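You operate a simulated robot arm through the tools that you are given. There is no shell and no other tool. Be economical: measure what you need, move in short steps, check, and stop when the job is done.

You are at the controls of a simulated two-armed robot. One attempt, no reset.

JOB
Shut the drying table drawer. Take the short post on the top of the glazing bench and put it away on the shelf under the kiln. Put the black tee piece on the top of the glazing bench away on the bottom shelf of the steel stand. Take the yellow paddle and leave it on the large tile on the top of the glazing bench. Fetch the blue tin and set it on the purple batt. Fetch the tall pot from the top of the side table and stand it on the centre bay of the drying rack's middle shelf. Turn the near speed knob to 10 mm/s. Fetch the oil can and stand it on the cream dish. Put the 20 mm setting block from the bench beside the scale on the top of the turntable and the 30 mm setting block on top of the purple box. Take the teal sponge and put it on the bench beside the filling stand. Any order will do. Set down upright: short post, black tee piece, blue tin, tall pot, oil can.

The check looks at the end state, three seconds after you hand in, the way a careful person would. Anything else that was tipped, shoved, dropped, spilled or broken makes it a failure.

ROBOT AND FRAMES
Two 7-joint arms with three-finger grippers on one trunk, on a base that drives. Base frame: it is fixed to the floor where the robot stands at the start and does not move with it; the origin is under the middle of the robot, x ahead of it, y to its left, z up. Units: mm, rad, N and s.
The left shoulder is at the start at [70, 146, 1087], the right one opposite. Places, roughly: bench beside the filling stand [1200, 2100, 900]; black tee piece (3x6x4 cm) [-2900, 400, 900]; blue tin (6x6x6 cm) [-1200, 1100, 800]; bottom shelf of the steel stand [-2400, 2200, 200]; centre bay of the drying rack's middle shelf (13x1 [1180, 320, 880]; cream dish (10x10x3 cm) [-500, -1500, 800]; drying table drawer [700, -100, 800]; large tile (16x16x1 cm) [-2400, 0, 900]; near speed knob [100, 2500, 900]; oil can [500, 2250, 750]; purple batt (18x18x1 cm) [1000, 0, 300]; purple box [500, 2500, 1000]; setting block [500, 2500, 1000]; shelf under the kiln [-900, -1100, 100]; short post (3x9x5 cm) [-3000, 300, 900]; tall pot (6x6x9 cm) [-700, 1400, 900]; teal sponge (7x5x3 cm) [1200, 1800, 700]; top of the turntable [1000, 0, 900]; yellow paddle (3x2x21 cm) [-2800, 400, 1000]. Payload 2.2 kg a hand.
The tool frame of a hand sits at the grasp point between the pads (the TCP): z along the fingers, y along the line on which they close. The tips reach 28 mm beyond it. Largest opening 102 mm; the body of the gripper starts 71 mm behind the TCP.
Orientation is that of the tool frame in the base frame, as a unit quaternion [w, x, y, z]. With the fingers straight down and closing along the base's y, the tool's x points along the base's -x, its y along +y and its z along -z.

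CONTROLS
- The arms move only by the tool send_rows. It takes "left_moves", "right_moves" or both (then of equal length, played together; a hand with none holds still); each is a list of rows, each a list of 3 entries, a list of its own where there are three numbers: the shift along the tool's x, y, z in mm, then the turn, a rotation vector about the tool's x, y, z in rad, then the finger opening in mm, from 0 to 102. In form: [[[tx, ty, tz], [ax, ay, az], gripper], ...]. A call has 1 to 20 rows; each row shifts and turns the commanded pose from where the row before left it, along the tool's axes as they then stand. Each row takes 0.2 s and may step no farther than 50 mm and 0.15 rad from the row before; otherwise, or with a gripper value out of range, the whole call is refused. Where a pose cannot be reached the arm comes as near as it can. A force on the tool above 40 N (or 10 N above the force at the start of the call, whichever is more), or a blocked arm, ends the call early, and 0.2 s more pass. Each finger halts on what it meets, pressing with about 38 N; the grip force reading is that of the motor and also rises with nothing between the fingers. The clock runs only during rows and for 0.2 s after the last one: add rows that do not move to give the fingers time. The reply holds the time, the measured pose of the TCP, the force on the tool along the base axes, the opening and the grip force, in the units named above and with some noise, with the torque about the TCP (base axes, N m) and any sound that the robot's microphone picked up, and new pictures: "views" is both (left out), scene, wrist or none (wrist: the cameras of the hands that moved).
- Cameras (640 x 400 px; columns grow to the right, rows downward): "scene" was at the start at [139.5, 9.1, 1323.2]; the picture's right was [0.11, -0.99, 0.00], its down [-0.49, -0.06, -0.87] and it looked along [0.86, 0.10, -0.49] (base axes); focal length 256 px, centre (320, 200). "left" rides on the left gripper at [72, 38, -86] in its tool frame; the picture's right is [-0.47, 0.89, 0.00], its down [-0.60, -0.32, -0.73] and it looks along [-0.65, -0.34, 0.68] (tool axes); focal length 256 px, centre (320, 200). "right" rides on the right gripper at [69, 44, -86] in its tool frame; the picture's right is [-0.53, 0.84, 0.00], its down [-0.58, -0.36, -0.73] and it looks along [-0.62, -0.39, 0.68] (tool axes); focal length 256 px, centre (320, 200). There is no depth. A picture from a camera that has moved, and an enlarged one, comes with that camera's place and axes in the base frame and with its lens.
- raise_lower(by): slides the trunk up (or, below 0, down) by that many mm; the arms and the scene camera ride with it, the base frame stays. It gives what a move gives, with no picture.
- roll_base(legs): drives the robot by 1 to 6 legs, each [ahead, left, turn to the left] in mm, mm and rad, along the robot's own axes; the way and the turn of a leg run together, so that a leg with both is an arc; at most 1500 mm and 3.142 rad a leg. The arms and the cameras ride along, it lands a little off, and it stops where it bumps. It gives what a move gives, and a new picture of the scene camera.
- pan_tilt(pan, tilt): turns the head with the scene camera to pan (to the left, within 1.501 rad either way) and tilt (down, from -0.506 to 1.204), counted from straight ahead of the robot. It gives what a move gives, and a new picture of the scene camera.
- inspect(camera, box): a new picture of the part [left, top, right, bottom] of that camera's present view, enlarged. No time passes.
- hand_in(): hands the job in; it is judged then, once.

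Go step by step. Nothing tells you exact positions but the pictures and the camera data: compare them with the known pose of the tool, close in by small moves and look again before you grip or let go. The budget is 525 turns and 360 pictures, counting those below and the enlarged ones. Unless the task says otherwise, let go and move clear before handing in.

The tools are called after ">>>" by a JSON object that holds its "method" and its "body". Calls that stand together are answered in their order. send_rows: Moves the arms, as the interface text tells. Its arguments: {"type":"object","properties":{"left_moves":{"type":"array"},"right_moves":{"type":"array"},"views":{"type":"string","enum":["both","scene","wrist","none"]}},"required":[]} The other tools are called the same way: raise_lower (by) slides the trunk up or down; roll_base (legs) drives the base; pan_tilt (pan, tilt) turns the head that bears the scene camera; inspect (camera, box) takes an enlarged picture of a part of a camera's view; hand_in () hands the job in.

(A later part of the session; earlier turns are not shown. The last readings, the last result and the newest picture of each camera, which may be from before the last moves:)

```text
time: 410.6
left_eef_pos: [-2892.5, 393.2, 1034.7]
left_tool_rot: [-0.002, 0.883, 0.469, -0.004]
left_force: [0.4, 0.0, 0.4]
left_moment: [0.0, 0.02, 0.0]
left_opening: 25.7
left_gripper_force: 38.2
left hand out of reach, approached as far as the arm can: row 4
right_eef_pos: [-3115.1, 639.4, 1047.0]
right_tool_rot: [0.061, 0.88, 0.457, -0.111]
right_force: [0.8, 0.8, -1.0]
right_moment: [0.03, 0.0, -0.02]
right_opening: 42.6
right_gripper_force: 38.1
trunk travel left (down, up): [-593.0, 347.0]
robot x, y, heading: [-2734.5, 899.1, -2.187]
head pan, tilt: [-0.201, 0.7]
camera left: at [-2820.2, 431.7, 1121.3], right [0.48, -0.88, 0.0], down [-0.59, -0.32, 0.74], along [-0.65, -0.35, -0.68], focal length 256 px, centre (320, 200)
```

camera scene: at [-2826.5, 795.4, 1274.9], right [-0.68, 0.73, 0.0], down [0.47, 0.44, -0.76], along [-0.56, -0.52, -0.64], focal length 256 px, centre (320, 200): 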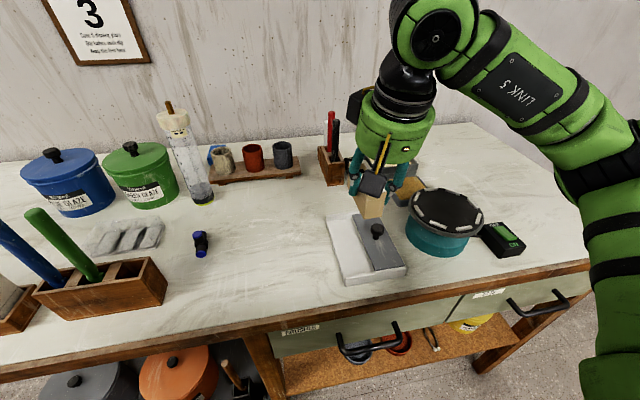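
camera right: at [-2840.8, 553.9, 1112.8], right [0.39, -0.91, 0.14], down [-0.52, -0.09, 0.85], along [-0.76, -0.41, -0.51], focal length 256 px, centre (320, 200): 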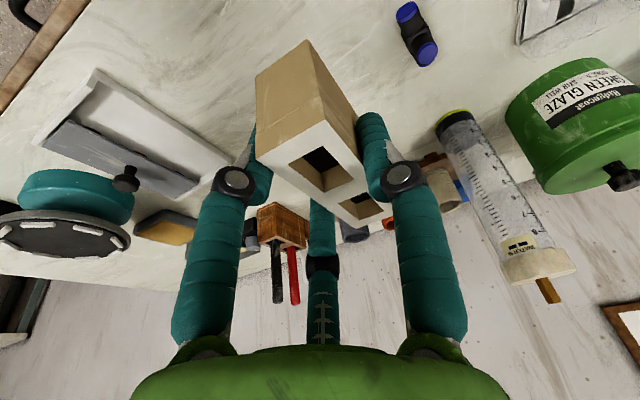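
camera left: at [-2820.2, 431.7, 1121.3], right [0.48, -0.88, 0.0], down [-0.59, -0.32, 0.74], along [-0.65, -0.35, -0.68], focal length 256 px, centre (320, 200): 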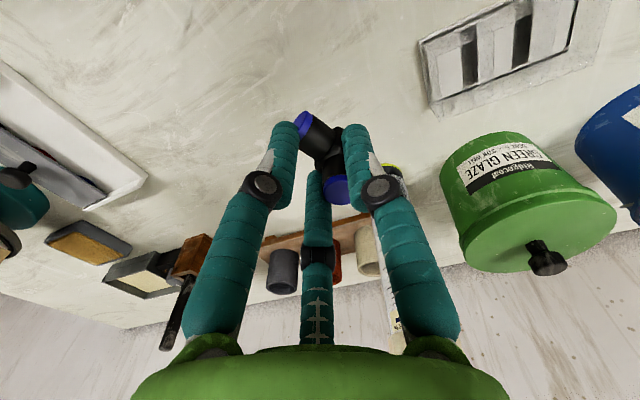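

Tee held. Retract it, back away and turn toward the steel stand.

>>> {"method": "send_rows", "body": {"left_moves": [[[45, 0, -10], [0, 0, 0], 10], [[45, 0, -10], [0, 0, 0], 10], [[45, 0, -10], [0, 0, 0], 10], [[45, 0, -10], [0, 0, 0], 10], [[30, 0, 0], [0, 0, 0], 10]], "views": "none"}}

>>> {"method": "roll_base", "body": {"legs": [[-350, 200, 0], [0, 0, -2.2]]}}

>>> {"method": "pan_tilt", "body": {"pan": 0.0, "tilt": 0.5}}

```text
time: 411.9
left_eef_pos: [-2774.5, 568.1, 1073.8]
left_tool_rot: [-0.001, 0.882, 0.47, -0.002]
left_force: [-0.4, 1.4, 0.4]
left_moment: [0.0, -0.06, -0.03]
left_opening: 25.6
left_gripper_force: 37.9
right_eef_pos: [-3114.5, 638.5, 1047.9]
right_tool_rot: [0.061, 0.88, 0.457, -0.111]
right_force: [0.3, 1.0, -0.7]
right_moment: [-0.03, -0.01, -0.03]
right_opening: 42.9
right_gripper_force: 38.0
trunk travel left (down, up): [-593.0, 347.0]
robot x, y, heading: [-2736.5, 892.6, -2.182]
head pan, tilt: [-0.201, 0.7]
```

```text
time: 419.6
left_eef_pos: [-2608.0, 1295.2, 1073.9]
left_tool_rot: [-0.003, 0.814, -0.58, 0.0]
left_force: [0.9, -1.0, -0.6]
left_moment: [0.01, 0.0, 0.01]
left_opening: 25.2
left_gripper_force: 37.7
right_eef_pos: [-2344.3, 1523.9, 1047.7]
right_tool_rot: [-0.073, 0.801, -0.584, -0.104]
right_force: [-1.0, 0.0, -1.4]
right_moment: [0.0, 0.02, -0.04]
right_opening: 43.0
right_gripper_force: 38.1
trunk travel left (down, up): [-593.0, 347.0]
robot x, y, heading: [-2371.3, 1068.2, 1.881]
head pan, tilt: [-0.201, 0.7]
camera scene: at [-2393.2, 1195.9, 1274.9], right [0.99, 0.11, 0.0], down [0.07, -0.64, -0.76], along [-0.08, 0.76, -0.64], focal length 256 px, centre (320, 200)
```

scene: 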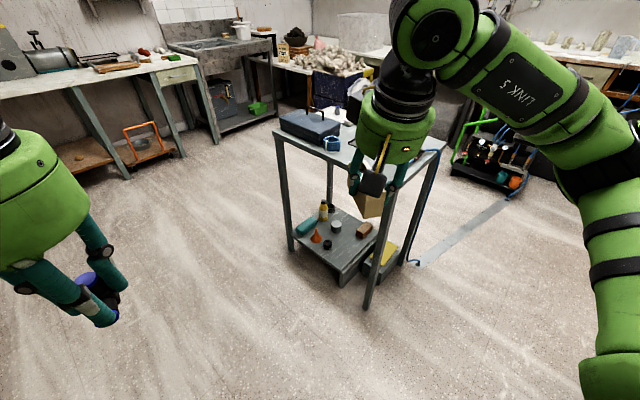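

```text
time: 420.4
left_eef_pos: [-2607.2, 1292.8, 1074.2]
left_tool_rot: [-0.003, 0.814, -0.58, -0.001]
left_force: [1.0, -0.3, -0.9]
left_moment: [0.03, -0.01, -0.02]
left_opening: 25.0
left_gripper_force: 38.4
right_eef_pos: [-2345.7, 1522.5, 1048.2]
right_tool_rot: [-0.073, 0.801, -0.585, -0.104]
right_force: [-0.9, 1.1, -0.8]
right_moment: [0.04, -0.02, 0.02]
right_opening: 43.2
right_gripper_force: 38.5
trunk travel left (down, up): [-593.0, 347.0]
robot x, y, heading: [-2368.7, 1063.5, 1.879]
head pan, tilt: [0.0, 0.499]
camera scene: at [-2411.5, 1198.2, 1292.6], right [0.95, 0.3, 0.0], down [0.14, -0.46, -0.88], along [-0.26, 0.84, -0.48], focal length 256 px, centre (320, 200)
```

scene: 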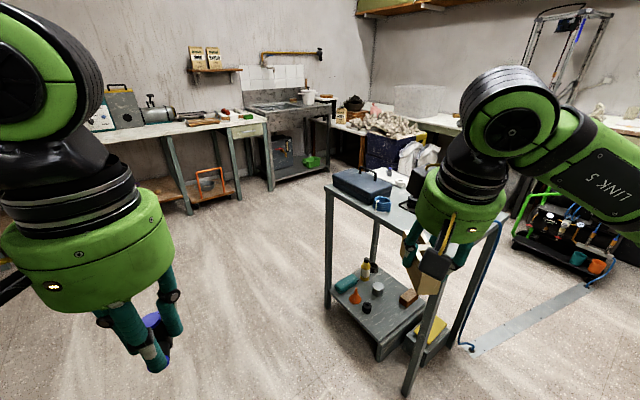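

The steel stand is ahead; zoom in on its bottom shelf to find a free spot.

>>> {"method": "inspect", "body": {"camera": "scene", "box": [310, 240, 470, 380]}}

>>> {"method": "send_rows", "body": {"right_moves": [[[38, 0, -9.6], [0, 0, 0], 15], [[38, 0, -9.6], [0, 0, 0], 15], [[38, 0, -9.6], [0, 0, 0], 15], [[38, 0, -9.6], [0, 0, 0], 15], [[38, 0, -9.6], [0, 0, 0], 15]], "views": "none"}}

```text
2.86 times, centred on (390, 310) of scene
camera zoom: at [-2411.5, 1198.2, 1292.6], right [0.95, 0.3, 0.0], down [0.14, -0.46, -0.88], along [-0.26, 0.84, -0.48], focal length 730 px, centre (120, -114)
```

zoom: 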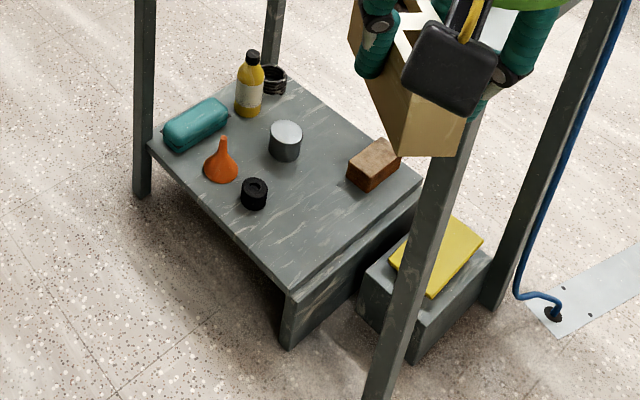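

```text
time: 421.6
left_eef_pos: [-2606.5, 1294.1, 1073.5]
left_tool_rot: [-0.003, 0.814, -0.581, 0.0]
left_force: [0.3, -0.5, -0.3]
left_moment: [-0.01, -0.03, -0.01]
left_opening: 25.0
left_gripper_force: 38.2
right_eef_pos: [-2286.7, 1348.8, 1050.6]
right_tool_rot: [-0.083, 0.794, -0.592, -0.107]
right_force: [0.4, 19.6, 0.1]
right_moment: [-1.41, 0.05, -0.15]
right_opening: 42.5
right_gripper_force: 37.8
right hand out of reach, approached as far as the arm can: row 5
trunk travel left (down, up): [-593.0, 347.0]
robot x, y, heading: [-2369.0, 1067.4, 1.877]
head pan, tilt: [0.0, 0.499]
stopped in row 5 (right hand): the force on the tool passed its limit at 93 N (the readings are from after the stop); the commanded pose is now the measured one
```

Right hand touched my own body; ease it forward. Free shelf spot for the tee: n≈370,u≈-3110, i.e. about (-2338,2085). Turn and drive there.

>>> {"method": "send_rows", "body": {"right_moves": [[[-29, 0, 7.3], [0, 0, 0], 15], [[0, 0, 0], [0, 0, 0], 15]], "views": "wrist"}}

>>> {"method": "roll_base", "body": {"legs": [[0, 0, -0.917], [200, 358, 0], [110, 0, 0]]}}

```text
time: 422.2
left_eef_pos: [-2607.4, 1293.9, 1073.6]
left_tool_rot: [-0.002, 0.814, -0.581, 0.0]
left_force: [-0.1, -0.5, -0.2]
left_moment: [0.0, -0.01, -0.01]
left_opening: 25.1
left_gripper_force: 38.2
right_eef_pos: [-2295.1, 1375.3, 1050.9]
right_tool_rot: [-0.082, 0.795, -0.591, -0.107]
right_force: [0.1, -0.3, -1.2]
right_moment: [-0.02, 0.02, 0.02]
right_opening: 42.9
right_gripper_force: 38.1
trunk travel left (down, up): [-593.0, 347.0]
robot x, y, heading: [-2370.5, 1066.1, 1.882]
head pan, tilt: [0.0, 0.499]
camera right: at [-2311.1, 1276.8, 1114.4], right [-0.96, 0.25, 0.14], down [0.24, 0.45, 0.86], along [0.15, 0.86, -0.49], focal length 256 px, centre (320, 200)
```

right: 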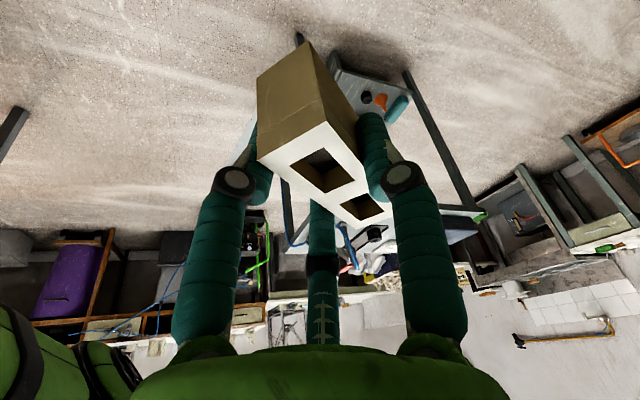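

```text
time: 427.9
left_eef_pos: [-2442.2, 1853.6, 1074.8]
left_tool_rot: [0.003, -0.47, 0.883, -0.001]
left_force: [0.5, 0.0, -0.9]
left_moment: [0.0, 0.02, 0.02]
left_opening: 25.1
left_gripper_force: 37.6
right_eef_pos: [-2189.2, 1651.1, 1050.5]
right_tool_rot: [0.121, -0.449, 0.883, 0.059]
right_force: [0.4, -0.5, -1.5]
right_moment: [-0.04, 0.03, -0.04]
right_opening: 43.0
right_gripper_force: 38.3
trunk travel left (down, up): [-593.0, 347.0]
robot x, y, heading: [-2479.0, 1522.6, 0.951]
head pan, tilt: [0.0, 0.499]
camera scene: at [-2401.3, 1637.7, 1292.8], right [0.82, -0.58, 0.0], down [-0.28, -0.39, -0.88], along [0.51, 0.72, -0.48], focal length 256 px, centre (320, 200)
```

scene: 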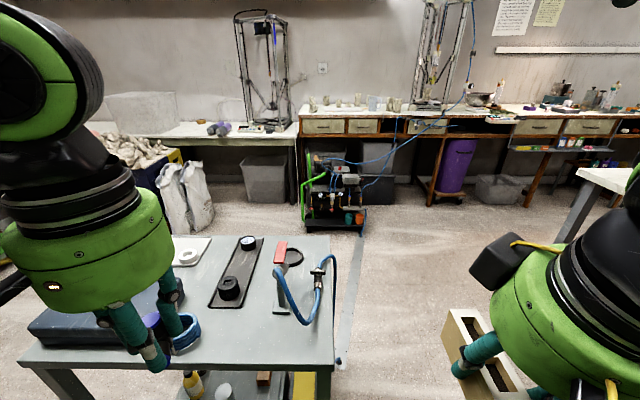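

Positioned. Lower the trunk fully with the tee in front of the stand.

>>> {"method": "raise_lower", "body": {"by": -400}}

>>> {"method": "raise_lower", "body": {"by": -170}}

>>> {"method": "pan_tilt", "body": {"pan": 0.15, "tilt": 0.65}}

```text
time: 431.7
left_eef_pos: [-2442.8, 1854.2, 672.4]
left_tool_rot: [0.002, -0.469, 0.883, 0.001]
left_force: [-0.9, 0.1, -0.2]
left_moment: [-0.01, 0.03, -0.01]
left_opening: 24.9
left_gripper_force: 38.1
right_eef_pos: [-2189.9, 1654.1, 649.6]
right_tool_rot: [0.122, -0.449, 0.883, 0.06]
right_force: [-0.2, 0.6, -1.2]
right_moment: [-0.02, 0.02, -0.01]
right_opening: 43.2
right_gripper_force: 38.4
trunk travel left (down, up): [-193.0, 747.0]
robot x, y, heading: [-2482.3, 1525.3, 0.954]
head pan, tilt: [0.0, 0.499]
```

```text
time: 433.6
left_eef_pos: [-2442.4, 1854.1, 505.1]
left_tool_rot: [0.002, -0.47, 0.883, -0.001]
left_force: [0.5, -0.6, -1.1]
left_moment: [0.03, -0.02, -0.01]
left_opening: 24.8
left_gripper_force: 37.8
right_eef_pos: [-2188.5, 1651.6, 480.6]
right_tool_rot: [0.123, -0.449, 0.883, 0.059]
right_force: [0.1, 0.2, -1.0]
right_moment: [-0.02, 0.01, -0.05]
right_opening: 42.7
right_gripper_force: 37.8
trunk travel left (down, up): [-23.0, 917.0]
robot x, y, heading: [-2484.8, 1523.9, 0.953]
head pan, tilt: [0.0, 0.499]
```

```text
time: 434.4
left_eef_pos: [-2443.1, 1854.4, 504.1]
left_tool_rot: [0.002, -0.469, 0.883, -0.001]
left_force: [-0.1, 0.3, -0.8]
left_moment: [-0.02, 0.0, 0.04]
left_opening: 25.1
left_gripper_force: 37.8
right_eef_pos: [-2189.0, 1653.1, 479.9]
right_tool_rot: [0.122, -0.448, 0.884, 0.059]
right_force: [-0.8, -0.8, -1.8]
right_moment: [-0.04, 0.02, -0.02]
right_opening: 43.3
right_gripper_force: 38.0
trunk travel left (down, up): [-23.0, 917.0]
robot x, y, heading: [-2481.3, 1523.4, 0.951]
head pan, tilt: [0.15, 0.649]
camera scene: at [-2414.3, 1641.7, 709.3], right [0.89, -0.45, 0.0], down [-0.27, -0.54, -0.8], along [0.36, 0.71, -0.6], focal length 256 px, centre (320, 200)
```

scene: 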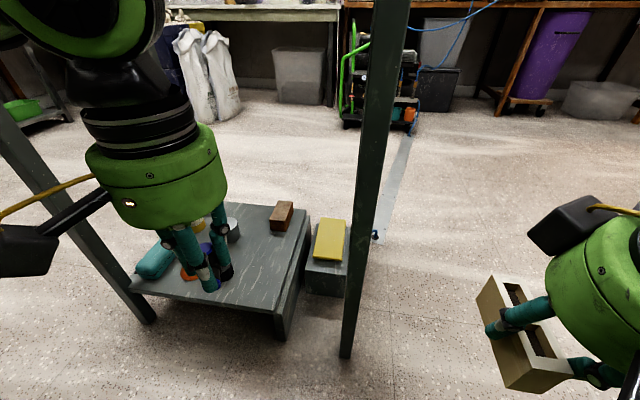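

>>> {"method": "inspect", "body": {"camera": "left", "box": [0, 0, 640, 400]}}

>>> {"method": "inspect", "body": {"camera": "scene", "box": [100, 150, 420, 350]}}

```text
1.00 times, centred on (320, 200) of left (not enlarged: the box is as wide or as high as the picture)
camera zoom: at [-2515.0, 1814.4, 589.8], right [-0.47, 0.88, 0.0], down [0.6, 0.32, 0.73], along [0.65, 0.35, -0.68], focal length 256 px, centre (320, 200)
```

zoom: 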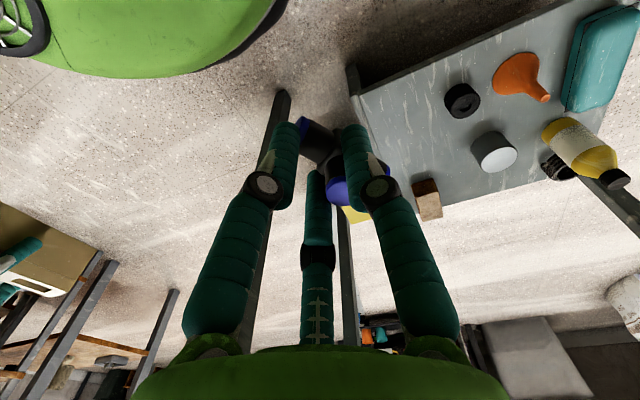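

```text
2.00 times, centred on (260, 250) of scene
camera zoom: at [-2414.3, 1641.7, 709.3], right [0.89, -0.45, 0.0], down [-0.27, -0.54, -0.8], along [0.36, 0.71, -0.6], focal length 511 px, centre (440, 100)
```

zoom: 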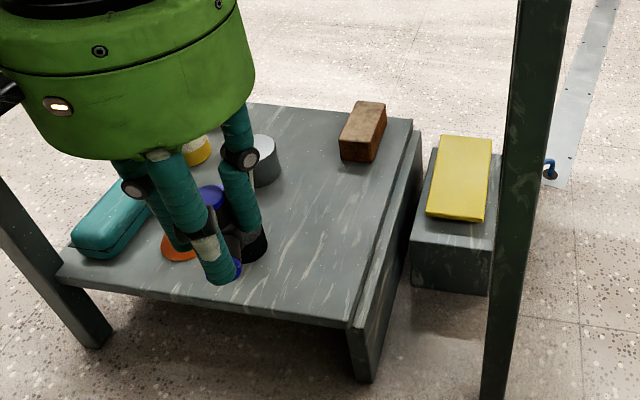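

Shelf top triangulates to z≈112; clear spot at (-2346,2127). Lower the tee in front of the stand first, then reach in.

>>> {"method": "send_rows", "body": {"left_moves": [[[0, 11, 45], [0, 0, 0], 10], [[0, 11, 45], [0, 0, 0], 10], [[0, 11, 45], [0, 0, 0], 10], [[0, 11, 45], [0, 0, 0], 10], [[0, 11, 45], [0, 0, 0], 10], [[0, 12, 45], [0, 0, 0], 10], [[0, 12, 40], [0, 0, 0], 10], [[-40, 0, 0], [0, 0, 0], 10], [[-40, 0, 0], [0, 0, 0], 10], [[-40, 0, 0], [0, 0, 0], 10]], "views": "scene"}}

```text
time: 436.5
left_eef_pos: [-2450.4, 1980.0, 191.9]
left_tool_rot: [-0.014, -0.472, 0.882, -0.008]
left_force: [-1.6, -2.6, -0.2]
left_moment: [-0.11, 0.05, 0.04]
left_opening: 25.1
left_gripper_force: 38.3
left hand out of reach, approached as far as the arm can: row 4, 5
right_eef_pos: [-2189.3, 1651.8, 481.1]
right_tool_rot: [0.122, -0.449, 0.883, 0.06]
right_force: [0.8, -0.1, -0.9]
right_moment: [-0.01, 0.02, -0.02]
right_opening: 42.9
right_gripper_force: 37.4
trunk travel left (down, up): [-23.0, 917.0]
robot x, y, heading: [-2481.6, 1521.4, 0.958]
head pan, tilt: [0.15, 0.649]
stopped in row 10 (left hand): the force on the tool passed its limit at 56 N (the readings are from after the stop); the commanded pose is now the measured one
camera scene: at [-2414.6, 1641.7, 709.1], right [0.89, -0.45, 0.0], down [-0.27, -0.54, -0.8], along [0.36, 0.71, -0.6], focal length 256 px, centre (320, 200)
```

scene: 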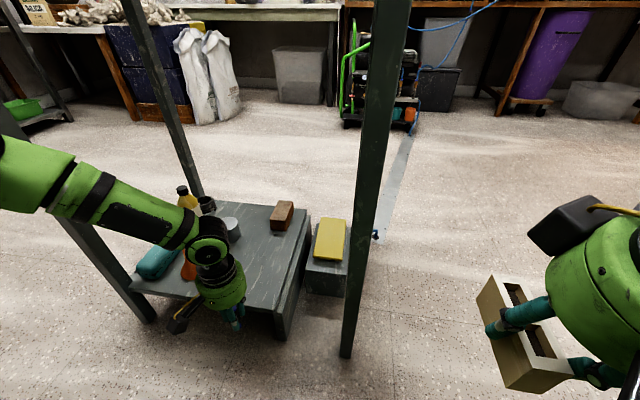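

Touched the shelf's front edge — the shelf is higher than I computed. Back off, raise, and check the tee's grip.

>>> {"method": "send_rows", "body": {"left_moves": [[[25, 0, 0], [0, 0, 0], 10], [[10, 0, -40], [0, 0, 0], 10], [[0, 0, -45], [0, 0, 0], 10], [[0, 0, -25], [0, 0, 0], 10]], "views": "wrist"}}

```text
time: 437.5
left_eef_pos: [-2466.9, 1954.3, 303.9]
left_tool_rot: [-0.012, -0.472, 0.881, -0.008]
left_force: [-0.1, -0.8, 0.2]
left_moment: [-0.05, 0.0, 0.03]
left_opening: 24.9
left_gripper_force: 37.8
right_eef_pos: [-2189.4, 1652.7, 480.7]
right_tool_rot: [0.122, -0.449, 0.883, 0.059]
right_force: [0.3, -0.1, -1.4]
right_moment: [0.0, -0.01, 0.02]
right_opening: 42.9
right_gripper_force: 38.0
trunk travel left (down, up): [-23.0, 917.0]
robot x, y, heading: [-2479.4, 1524.7, 0.959]
head pan, tilt: [0.15, 0.649]
camera left: at [-2538.2, 1917.6, 393.0], right [-0.48, 0.88, -0.02], down [0.61, 0.35, 0.71], along [0.63, 0.33, -0.7], focal length 256 px, centre (320, 200)
```

left: 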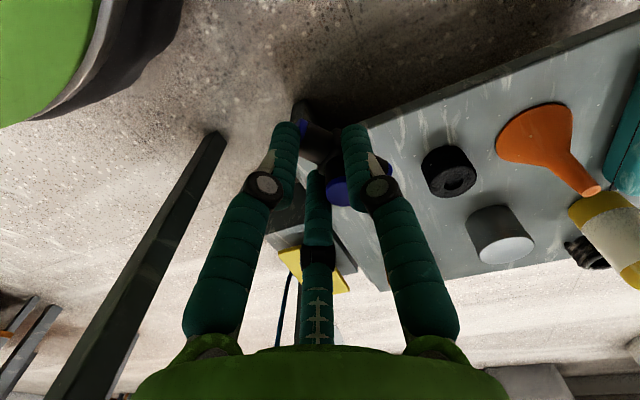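

Re-triangulated: shelf ≈158; target (-2350,2112). Advance at a safe height.

>>> {"method": "send_rows", "body": {"left_moves": [[[-40, -1, 0], [-0.016, -0.025, 0], 10], [[-40, -1, 10], [0, 0, 0], 10], [[-40, -1, 10], [0, 0, 0], 10], [[-40, -1, 10], [0, 0, 0], 10], [[-37, -1, 10], [0, 0, 0], 10]], "views": "both"}}

```text
time: 438.7
left_eef_pos: [-2359.4, 2114.0, 264.1]
left_tool_rot: [-0.004, -0.473, 0.881, 0.005]
left_force: [0.8, -0.2, -0.5]
left_moment: [0.0, 0.01, 0.03]
left_opening: 24.9
left_gripper_force: 38.0
left hand out of reach, approached as far as the arm can: row 5
right_eef_pos: [-2189.9, 1653.0, 479.7]
right_tool_rot: [0.122, -0.449, 0.883, 0.059]
right_force: [-0.2, 0.3, -1.9]
right_moment: [0.01, -0.01, 0.0]
right_opening: 43.1
right_gripper_force: 37.8
trunk travel left (down, up): [-23.0, 917.0]
robot x, y, heading: [-2481.9, 1520.9, 0.956]
head pan, tilt: [0.15, 0.649]
camera scene: at [-2414.6, 1641.4, 709.4], right [0.89, -0.45, 0.0], down [-0.27, -0.54, -0.8], along [0.36, 0.71, -0.6], focal length 256 px, centre (320, 200)
camera left: at [-2430.1, 2074.2, 351.5], right [-0.48, 0.88, 0.01], down [0.61, 0.32, 0.73], along [0.63, 0.35, -0.69], focal length 256 px, centre (320, 200)
```

scene: 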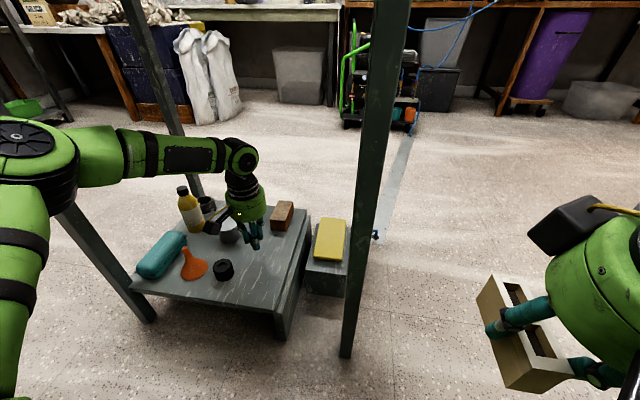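
left: 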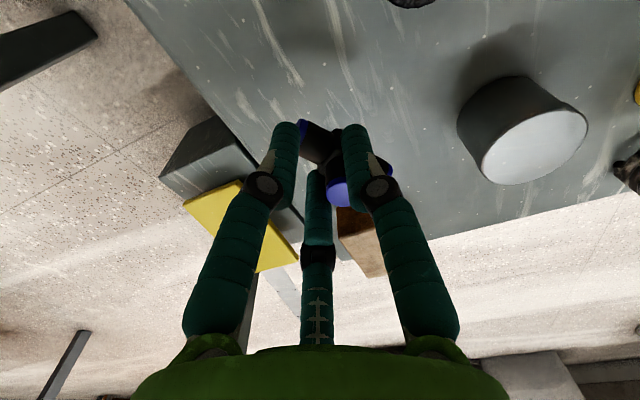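

>>> {"method": "roll_base", "body": {"legs": [[25, 0, 0]]}}

>>> {"method": "send_rows", "body": {"left_moves": [[[20, 0, 20], [0, 0, 0], 10], [[0, 0, 20], [0, 0, 0], 10], [[0, 0, 15], [0, 0, 0], 10]], "views": "none"}}

>>> {"method": "inspect", "body": {"camera": "scene", "box": [160, 170, 340, 320]}}

```text
time: 439.5
left_eef_pos: [-2345.0, 2134.5, 264.9]
left_tool_rot: [-0.003, -0.472, 0.882, 0.005]
left_force: [0.0, 1.1, -0.7]
left_moment: [0.0, 0.01, 0.02]
left_opening: 25.0
left_gripper_force: 38.0
right_eef_pos: [-2176.4, 1673.0, 481.1]
right_tool_rot: [0.121, -0.449, 0.883, 0.059]
right_force: [-0.1, -0.1, -1.2]
right_moment: [-0.01, 0.02, -0.01]
right_opening: 42.8
right_gripper_force: 37.3
trunk travel left (down, up): [-23.0, 917.0]
robot x, y, heading: [-2469.1, 1546.4, 0.956]
head pan, tilt: [0.15, 0.649]
camera scene: at [-2400.1, 1661.9, 709.3], right [0.89, -0.45, 0.0], down [-0.27, -0.54, -0.8], along [0.36, 0.71, -0.6], focal length 256 px, centre (320, 200)
```

scene: 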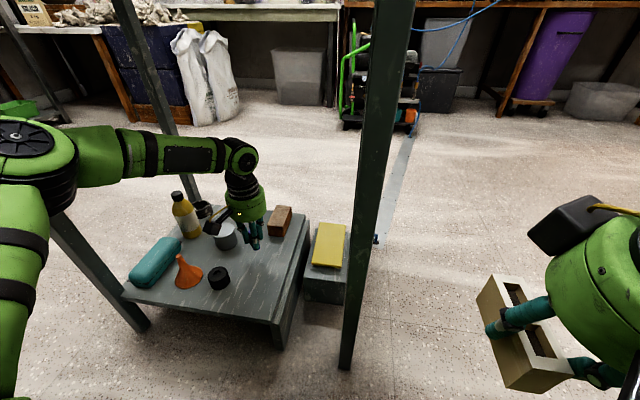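

```text
time: 440.3
left_eef_pos: [-2361.5, 2115.5, 213.5]
left_tool_rot: [-0.003, -0.472, 0.882, 0.005]
left_force: [1.4, 0.4, -0.9]
left_moment: [-0.01, 0.0, 0.0]
left_opening: 24.8
left_gripper_force: 38.0
left hand out of reach, approached as far as the arm can: row 3
right_eef_pos: [-2174.5, 1674.6, 481.3]
right_tool_rot: [0.121, -0.448, 0.884, 0.059]
right_force: [-1.2, 0.3, -1.3]
right_moment: [0.0, -0.02, 0.03]
right_opening: 42.8
right_gripper_force: 37.1
trunk travel left (down, up): [-23.0, 917.0]
robot x, y, heading: [-2468.3, 1548.4, 0.953]
head pan, tilt: [0.15, 0.649]
```

```text
2.67 times, centred on (250, 245) of scene
camera zoom: at [-2400.1, 1661.9, 709.3], right [0.89, -0.45, 0.0], down [-0.27, -0.54, -0.8], along [0.36, 0.71, -0.6], focal length 682 px, centre (507, 80)
```

zoom: 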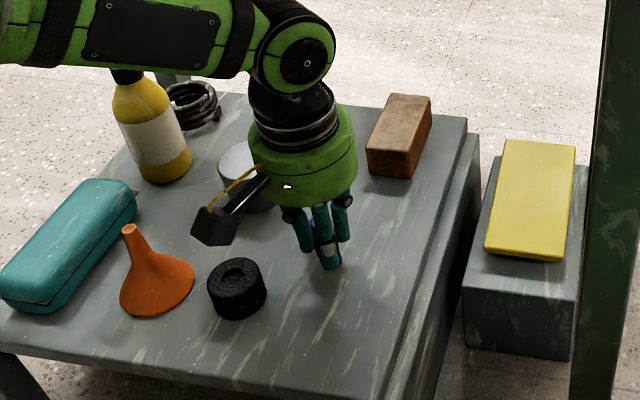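

>>> {"method": "raise_lower", "body": {"by": -15}}

>>> {"method": "send_rows", "body": {"left_moves": [[[8, 0, 5], [0, 0, 0], 10], [[5, 0, 5], [0, 0, 0], 10]], "views": "wrist"}}

```text
time: 440.9
left_eef_pos: [-2362.6, 2115.9, 199.2]
left_tool_rot: [-0.001, -0.472, 0.882, 0.006]
left_force: [-2.6, -1.8, 11.9]
left_moment: [0.01, -0.03, -0.03]
left_opening: 24.7
left_gripper_force: 37.7
right_eef_pos: [-2175.1, 1672.9, 466.2]
right_tool_rot: [0.123, -0.449, 0.883, 0.06]
right_force: [0.4, -0.3, -1.1]
right_moment: [0.01, 0.0, 0.02]
right_opening: 43.1
right_gripper_force: 38.3
trunk travel left (down, up): [-8.0, 932.0]
robot x, y, heading: [-2466.6, 1540.1, 0.953]
head pan, tilt: [0.15, 0.649]
```

```text
time: 441.5
left_eef_pos: [-2364.5, 2108.6, 196.7]
left_tool_rot: [0.006, -0.471, 0.882, 0.008]
left_force: [6.9, 9.8, 35.3]
left_moment: [0.56, -0.18, -0.09]
left_opening: 25.1
left_gripper_force: 38.2
right_eef_pos: [-2175.5, 1672.2, 466.2]
right_tool_rot: [0.122, -0.448, 0.883, 0.061]
right_force: [-0.1, 0.1, -1.0]
right_moment: [-0.05, 0.02, 0.01]
right_opening: 43.2
right_gripper_force: 37.6
trunk travel left (down, up): [-8.0, 932.0]
robot x, y, heading: [-2466.7, 1544.7, 0.952]
head pan, tilt: [0.15, 0.649]
camera left: at [-2437.4, 2066.7, 281.6], right [-0.48, 0.88, 0.02], down [0.6, 0.31, 0.74], along [0.64, 0.36, -0.67], focal length 256 px, centre (320, 200)
```

left: 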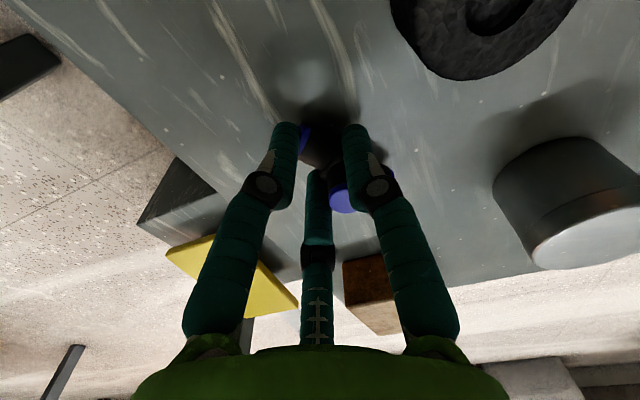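

Tee is on the shelf. Ease off and open.

>>> {"method": "send_rows", "body": {"left_moves": [[[0, 0, -3], [0, 0, 0], 10], [[0, 0, -2], [0, 0, 0], 10], [[0, 0, 0], [0, 0, 0], 32], [[0, 0, 0], [0, 0, 0], 50], [[0, 0, 0], [0, 0, 0], 58], [[0, 0, -25], [0, 0, 0], 58], [[0, 0, -40], [0, 0, 0], 58]], "views": "wrist"}}

>>> {"method": "inspect", "body": {"camera": "scene", "box": [180, 190, 320, 310]}}

```text
time: 443.1
left_eef_pos: [-2368.0, 2105.5, 257.6]
left_tool_rot: [-0.003, -0.472, 0.882, 0.005]
left_force: [0.8, -0.2, 0.6]
left_moment: [-0.03, 0.04, 0.01]
left_opening: 58.1
left_gripper_force: 0.1
right_eef_pos: [-2173.7, 1673.0, 466.4]
right_tool_rot: [0.123, -0.448, 0.883, 0.059]
right_force: [0.4, -0.2, -0.8]
right_moment: [-0.03, 0.0, 0.02]
right_opening: 42.8
right_gripper_force: 37.7
trunk travel left (down, up): [-8.0, 932.0]
robot x, y, heading: [-2468.8, 1544.9, 0.956]
head pan, tilt: [0.15, 0.649]
camera left: at [-2440.1, 2064.6, 345.2], right [-0.48, 0.88, 0.01], down [0.61, 0.32, 0.73], along [0.64, 0.35, -0.69], focal length 256 px, centre (320, 200)
```

left: 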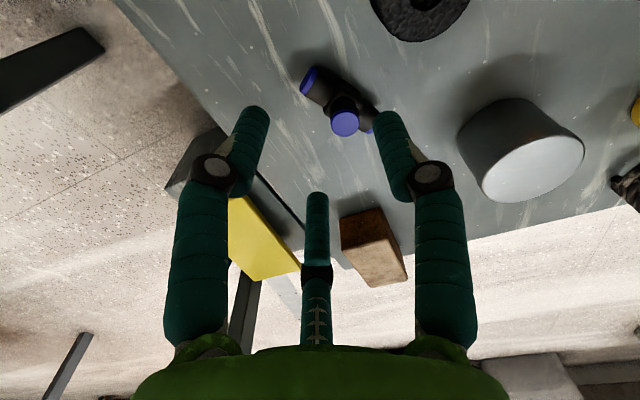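

```text
3.33 times, centred on (250, 250) of scene
camera zoom: at [-2400.0, 1662.0, 694.2], right [0.89, -0.45, 0.0], down [-0.27, -0.54, -0.8], along [0.36, 0.71, -0.6], focal length 852 px, centre (553, 33)
```

zoom: 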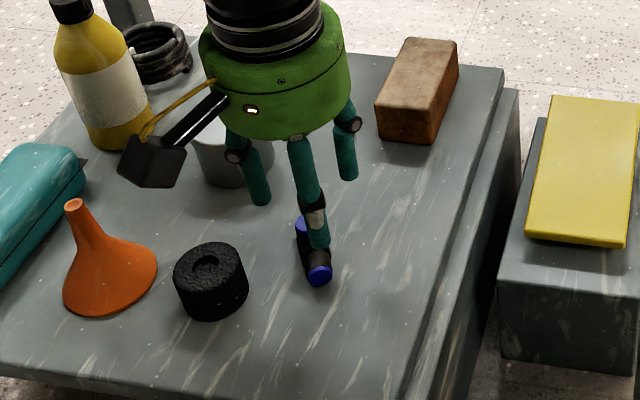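

Tee stands upright on the shelf. Withdraw the left arm, then raise.

>>> {"method": "send_rows", "body": {"left_moves": [[[0, 0, -40], [0, 0, 0], 58], [[45, 0, 0], [0, 0, 0], 58], [[45, 0, 0], [0, 0, 0], 58], [[45, 0, 0], [0, 0, 0], 40], [[45, 0, 0], [0, 0, 0], 20], [[45, 0, 0], [0, 0, 0], 10], [[45, 0, 0], [0, 0, 0], 10]], "views": "none"}}

>>> {"method": "roll_base", "body": {"legs": [[-200, 0, 0]]}}

>>> {"method": "inspect", "body": {"camera": "scene", "box": [180, 150, 360, 300]}}

```text
time: 444.7
left_eef_pos: [-2488.9, 1925.6, 303.1]
left_tool_rot: [-0.003, -0.471, 0.882, 0.004]
left_force: [0.4, 1.7, -0.5]
left_moment: [-0.01, -0.01, -0.02]
left_opening: 9.9
left_gripper_force: 0.1
left hand out of reach, approached as far as the arm can: row 6, 7
right_eef_pos: [-2175.1, 1674.1, 466.1]
right_tool_rot: [0.122, -0.449, 0.883, 0.059]
right_force: [-0.2, -0.1, -1.9]
right_moment: [-0.03, 0.01, 0.0]
right_opening: 42.9
right_gripper_force: 38.3
trunk travel left (down, up): [-8.0, 932.0]
robot x, y, heading: [-2467.1, 1544.2, 0.96]
head pan, tilt: [0.15, 0.649]
```

```text
time: 446.3
left_eef_pos: [-2604.6, 1763.6, 302.9]
left_tool_rot: [-0.004, -0.472, 0.881, 0.005]
left_force: [-1.2, -1.0, 0.0]
left_moment: [0.0, 0.03, 0.01]
left_opening: 10.2
left_gripper_force: 0.0
right_eef_pos: [-2291.2, 1509.2, 465.8]
right_tool_rot: [0.122, -0.448, 0.884, 0.058]
right_force: [0.5, -0.3, -1.7]
right_moment: [-0.02, 0.0, 0.0]
right_opening: 43.2
right_gripper_force: 37.8
trunk travel left (down, up): [-8.0, 932.0]
robot x, y, heading: [-2584.3, 1383.1, 0.952]
head pan, tilt: [0.15, 0.649]
camera scene: at [-2516.1, 1498.2, 694.3], right [0.89, -0.45, 0.0], down [-0.27, -0.54, -0.8], along [0.36, 0.71, -0.6], focal length 256 px, centre (320, 200)
```

scene: 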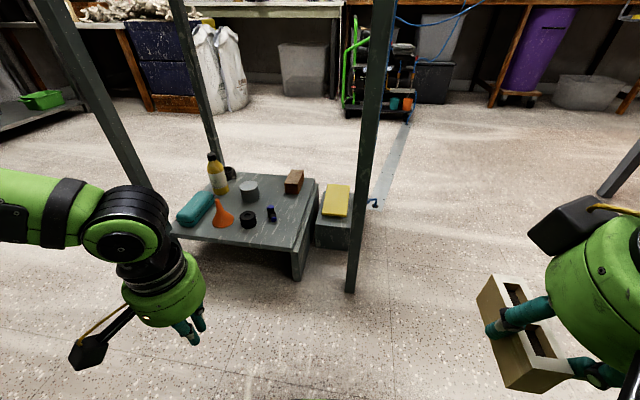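

```text
2.67 times, centred on (270, 225) of scene
camera zoom: at [-2516.1, 1498.2, 694.3], right [0.89, -0.45, 0.0], down [-0.27, -0.54, -0.8], along [0.36, 0.71, -0.6], focal length 682 px, centre (453, 133)
```

zoom: 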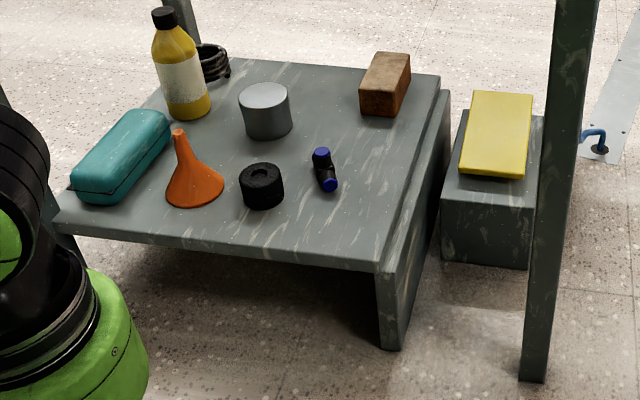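

Now carry the post to the kiln. Raise the trunk and drive back down the corridor.

>>> {"method": "raise_lower", "body": {"by": 400}}

>>> {"method": "roll_base", "body": {"legs": [[0, 0, -1.75], [1320, 0, 0], [0, 0, 0.18], [1100, 0, 0]]}}

```text
time: 450.1
left_eef_pos: [-2604.7, 1764.7, 702.6]
left_tool_rot: [-0.003, -0.472, 0.882, 0.004]
left_force: [0.0, -0.5, 0.8]
left_moment: [-0.01, 0.0, 0.01]
left_opening: 9.8
left_gripper_force: 0.0
right_eef_pos: [-2290.9, 1510.4, 865.5]
right_tool_rot: [0.122, -0.449, 0.883, 0.059]
right_force: [1.1, 0.0, -1.6]
right_moment: [-0.02, 0.03, 0.01]
right_opening: 42.9
right_gripper_force: 38.0
trunk travel left (down, up): [-408.0, 532.0]
robot x, y, heading: [-2587.9, 1382.0, 0.955]
head pan, tilt: [0.15, 0.649]
```

```text
time: 466.8
left_eef_pos: [-388.7, -154.2, 703.7]
left_tool_rot: [0.001, 0.287, 0.958, 0.006]
left_force: [0.9, -0.2, 0.0]
left_moment: [-0.02, 0.0, -0.02]
left_opening: 10.2
left_gripper_force: 0.1
right_eef_pos: [-641.8, -468.7, 866.0]
right_tool_rot: [0.128, 0.305, 0.943, -0.044]
right_force: [-0.1, -0.6, -1.4]
right_moment: [0.01, 0.01, 0.01]
right_opening: 43.2
right_gripper_force: 38.3
trunk travel left (down, up): [-408.0, 532.0]
robot x, y, heading: [-769.0, -177.7, -0.611]
head pan, tilt: [0.15, 0.649]
camera scene: at [-652.5, -246.4, 1094.3], right [-0.45, -0.9, 0.0], down [-0.54, 0.27, -0.8], along [0.71, -0.36, -0.6], focal length 256 px, centre (320, 200)
```

scene: 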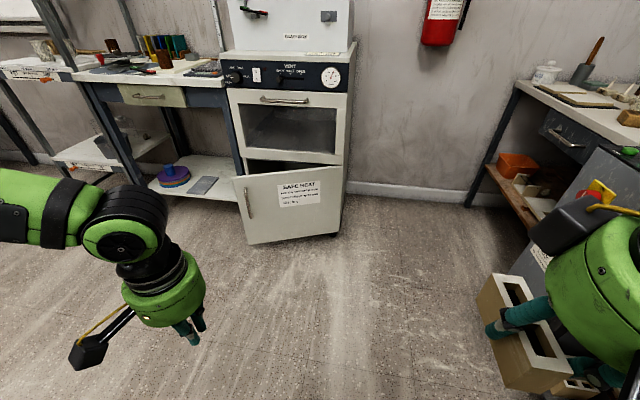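

Check the oven's lower door and the tin from here.

>>> {"method": "inspect", "body": {"camera": "scene", "box": [60, 20, 380, 260]}}

```text
1.67 times, centred on (220, 140) of scene
camera zoom: at [-652.5, -246.4, 1094.3], right [-0.45, -0.9, 0.0], down [-0.54, 0.27, -0.8], along [0.71, -0.36, -0.6], focal length 426 px, centre (487, 300)
```

zoom: 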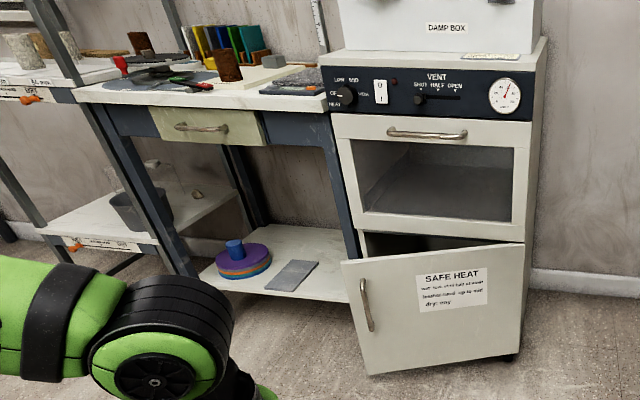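

The oven's lower door now stands ajar — it was shut earlier, so I must have caught it; I'll close it after placing the post. First turn to face the kiln.

>>> {"method": "roll_base", "body": {"legs": [[0, 0, -1.57], [0, 590, 0], [120, 0, 0]]}}

```text
time: 474.8
left_eef_pos: [-330.2, -994.3, 701.6]
left_tool_rot: [0.005, 0.88, 0.475, 0.004]
left_force: [0.5, -0.4, -1.2]
left_moment: [0.04, -0.03, 0.01]
left_opening: 10.2
left_gripper_force: 0.2
right_eef_pos: [-646.2, -744.4, 866.6]
right_tool_rot: [0.059, 0.881, 0.453, -0.121]
right_force: [-0.2, -0.1, -1.3]
right_moment: [0.06, -0.02, 0.02]
right_opening: 42.9
right_gripper_force: 37.6
trunk travel left (down, up): [-408.0, 532.0]
robot x, y, heading: [-354.5, -613.6, -2.182]
head pan, tilt: [0.15, 0.649]
camera scene: at [-423.0, -733.6, 1094.2], right [-0.9, 0.44, 0.0], down [0.27, 0.54, -0.8], along [-0.35, -0.71, -0.61], focal length 256 px, centre (320, 200)
```

scene: 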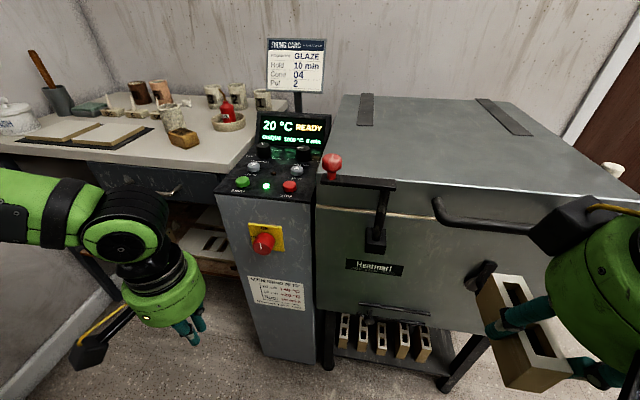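

Lower the trunk to see the shelf under the kiln.

>>> {"method": "raise_lower", "body": {"by": -390}}

>>> {"method": "pan_tilt", "body": {"pan": -0.2, "tilt": 0.6}}

>>> {"method": "inspect", "body": {"camera": "scene", "box": [170, 120, 410, 300]}}

```text
time: 478.6
left_eef_pos: [-330.5, -995.0, 312.4]
left_tool_rot: [0.005, 0.88, 0.475, 0.004]
left_force: [0.3, -0.5, -0.2]
left_moment: [0.02, 0.01, 0.0]
left_opening: 10.0
left_gripper_force: 0.1
right_eef_pos: [-645.7, -743.6, 475.9]
right_tool_rot: [0.06, 0.881, 0.453, -0.122]
right_force: [0.7, 0.6, -1.4]
right_moment: [0.06, 0.02, -0.01]
right_opening: 43.0
right_gripper_force: 37.8
trunk travel left (down, up): [-18.0, 922.0]
robot x, y, heading: [-358.8, -613.6, -2.178]
head pan, tilt: [0.15, 0.649]
```

```text
time: 479.4
left_eef_pos: [-330.6, -995.1, 313.4]
left_tool_rot: [0.005, 0.88, 0.475, 0.003]
left_force: [0.5, 0.3, 0.0]
left_moment: [-0.01, -0.01, -0.03]
left_opening: 10.1
left_gripper_force: 0.0
right_eef_pos: [-645.5, -743.8, 474.9]
right_tool_rot: [0.06, 0.881, 0.453, -0.122]
right_force: [0.6, -0.2, -1.3]
right_moment: [0.04, -0.04, 0.02]
right_opening: 42.7
right_gripper_force: 38.0
trunk travel left (down, up): [-18.0, 922.0]
robot x, y, heading: [-354.2, -609.1, -2.179]
head pan, tilt: [-0.201, 0.6]
camera scene: at [-448.1, -716.1, 708.6], right [-0.69, 0.72, 0.0], down [0.41, 0.39, -0.82], along [-0.6, -0.57, -0.57], focal length 256 px, centre (320, 200)
```

scene: 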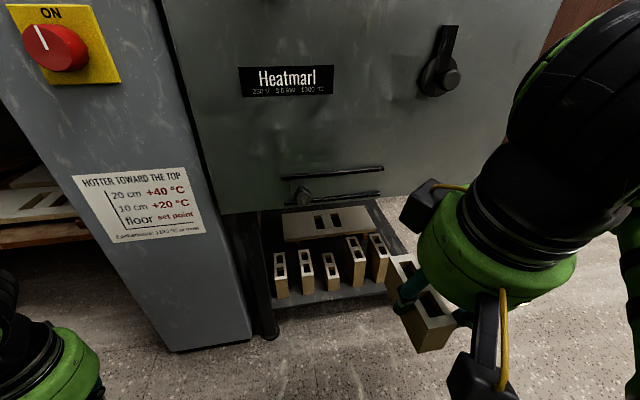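

```text
2.22 times, centred on (290, 210) of scene
camera zoom: at [-448.1, -716.1, 708.6], right [-0.69, 0.72, 0.0], down [0.41, 0.39, -0.82], along [-0.6, -0.57, -0.57], focal length 568 px, centre (387, 178)
```

zoom: 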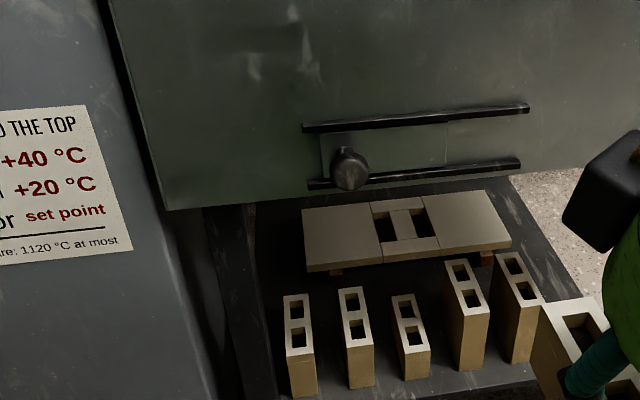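

Five taller posts stand in a row on the shelf; there is a free bay right of the last one (l≈-268). Line up: roll right and a bit ahead, then lower the post in front of the shelf.

>>> {"method": "roll_base", "body": {"legs": [[0, -160, 0], [60, 0, 0]]}}

>>> {"method": "send_rows", "body": {"right_moves": [[[11.1, 0, 43.6], [0, 0, 0], 15], [[11.1, 0, 43.6], [0, 0, 0], 15], [[11.1, 0, 43.6], [0, 0, 0], 15], [[11.1, 0, 43.6], [0, 0, 0], 15], [[11.1, 0, 43.6], [0, 0, 0], 15], [[7.5, 0, 29], [0, 0, 0], 15]], "views": "none"}}

>>> {"method": "pan_tilt", "body": {"pan": -0.2, "tilt": 0.75}}

```text
time: 481.4
left_eef_pos: [-496.6, -953.1, 312.4]
left_tool_rot: [0.005, 0.88, 0.475, 0.004]
left_force: [-0.2, 0.0, 0.4]
left_moment: [0.01, 0.01, 0.01]
left_opening: 10.0
left_gripper_force: 0.2
right_eef_pos: [-812.2, -700.5, 475.3]
right_tool_rot: [0.06, 0.881, 0.452, -0.123]
right_force: [-0.4, 0.9, 0.1]
right_moment: [-0.02, -0.02, -0.01]
right_opening: 42.8
right_gripper_force: 38.1
trunk travel left (down, up): [-18.0, 922.0]
robot x, y, heading: [-518.5, -568.0, -2.181]
head pan, tilt: [-0.201, 0.6]
camera scene: at [-614.3, -673.1, 708.6], right [-0.69, 0.72, 0.0], down [0.41, 0.39, -0.83], along [-0.6, -0.57, -0.56], focal length 256 px, centre (320, 200)
```

scene: 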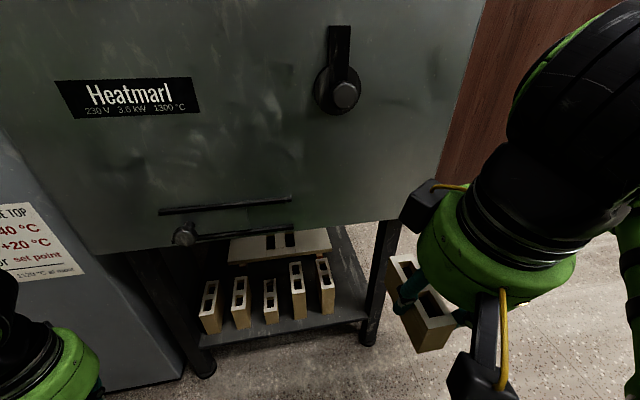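

```text
time: 482.8
left_eef_pos: [-495.9, -952.3, 312.8]
left_tool_rot: [0.005, 0.88, 0.474, 0.003]
left_force: [0.3, -0.1, 0.1]
left_moment: [-0.03, 0.02, -0.02]
left_opening: 10.1
left_gripper_force: 0.0
right_eef_pos: [-837.5, -775.6, 259.5]
right_tool_rot: [0.059, 0.882, 0.452, -0.122]
right_force: [-0.4, -0.5, -1.0]
right_moment: [0.03, 0.02, -0.03]
right_opening: 42.9
right_gripper_force: 38.1
right hand out of reach, approached as far as the arm can: row 1, 2, 3, 4, 5
trunk travel left (down, up): [-18.0, 922.0]
robot x, y, heading: [-523.9, -570.3, -2.179]
head pan, tilt: [-0.201, 0.6]
```

```text
time: 483.5
left_eef_pos: [-496.9, -952.8, 313.1]
left_tool_rot: [0.005, 0.88, 0.475, 0.004]
left_force: [0.0, -1.2, -0.2]
left_moment: [-0.02, 0.03, 0.03]
left_opening: 10.0
left_gripper_force: 0.2
right_eef_pos: [-838.0, -777.7, 261.8]
right_tool_rot: [0.06, 0.882, 0.451, -0.122]
right_force: [-0.2, -0.6, -1.0]
right_moment: [0.03, 0.02, -0.02]
right_opening: 43.0
right_gripper_force: 38.0
trunk travel left (down, up): [-18.0, 922.0]
robot x, y, heading: [-520.7, -568.9, -2.182]
head pan, tilt: [-0.201, 0.75]
camera scene: at [-610.3, -669.4, 695.7], right [-0.69, 0.72, 0.0], down [0.49, 0.47, -0.73], along [-0.53, -0.5, -0.68], focal length 256 px, centre (320, 200)
```

scene: 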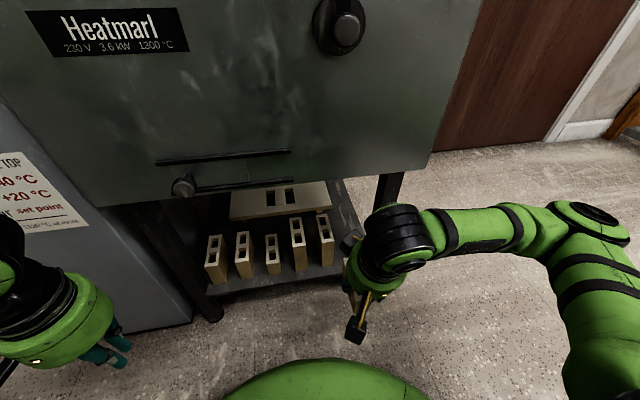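

The free gap (between the last post and the shelf leg) is about 64 mm wide. I'll set the post just on the shelf's front half without fingers entering the gap, then push it in. Lower and align first.

>>> {"method": "send_rows", "body": {"right_moves": [[[10.6, -5, 41.8], [0, 0, 0], 15], [[10.6, -5, 41.8], [0, 0, 0], 15], [[0, 0, 0], [0, 0, 0], 15]], "views": "wrist"}}

```text
time: 484.1
left_eef_pos: [-495.7, -952.4, 313.8]
left_tool_rot: [0.004, 0.88, 0.475, 0.002]
left_force: [0.5, -0.3, -0.8]
left_moment: [0.01, 0.01, 0.01]
left_opening: 9.9
left_gripper_force: 0.1
right_eef_pos: [-847.6, -775.7, 186.6]
right_tool_rot: [0.065, 0.88, 0.454, -0.122]
right_force: [-4.0, 3.7, 19.8]
right_moment: [1.06, -2.16, 0.65]
right_opening: 42.7
right_gripper_force: 38.1
trunk travel left (down, up): [-18.0, 922.0]
robot x, y, heading: [-521.6, -569.6, -2.18]
head pan, tilt: [-0.201, 0.75]
stopped in row 3 (right hand): the force on the tool passed its limit at 79 N (the readings are from after the stop); the commanded pose is now the measured one
camera right: at [-759.7, -726.9, 251.0], right [0.39, -0.91, 0.15], down [-0.51, -0.08, 0.86], along [-0.77, -0.41, -0.49], focal length 256 px, centre (320, 200)
```

right: 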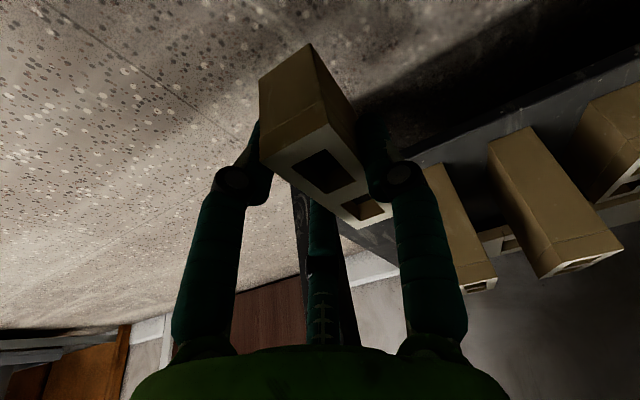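

The camera pod touched my own base. Raise, move ahead, and lower there instead.

>>> {"method": "send_rows", "body": {"right_moves": [[[-12.4, 0, -48.5], [0, 0, 0], 15], [[-31.5, 0, 8], [0, 0, 0], 15], [[-31.5, -1, 8], [0, 0, 0], 15], [[9.9, -1, 38.8], [0, 0, 0], 15], [[7.4, 0, 29.1], [0, 0, 0], 15]], "views": "none"}}

```text
time: 485.3
left_eef_pos: [-495.7, -952.1, 314.8]
left_tool_rot: [0.005, 0.88, 0.476, 0.002]
left_force: [0.2, -0.4, -0.1]
left_moment: [0.0, -0.02, -0.01]
left_opening: 10.2
left_gripper_force: 0.1
right_eef_pos: [-888.2, -829.3, 175.3]
right_tool_rot: [0.07, 0.88, 0.452, -0.128]
right_force: [2.7, 10.4, 36.7]
right_moment: [-0.73, 0.38, -0.02]
right_opening: 43.2
right_gripper_force: 37.8
trunk travel left (down, up): [-18.0, 922.0]
robot x, y, heading: [-519.2, -572.3, -2.179]
head pan, tilt: [-0.201, 0.75]
```

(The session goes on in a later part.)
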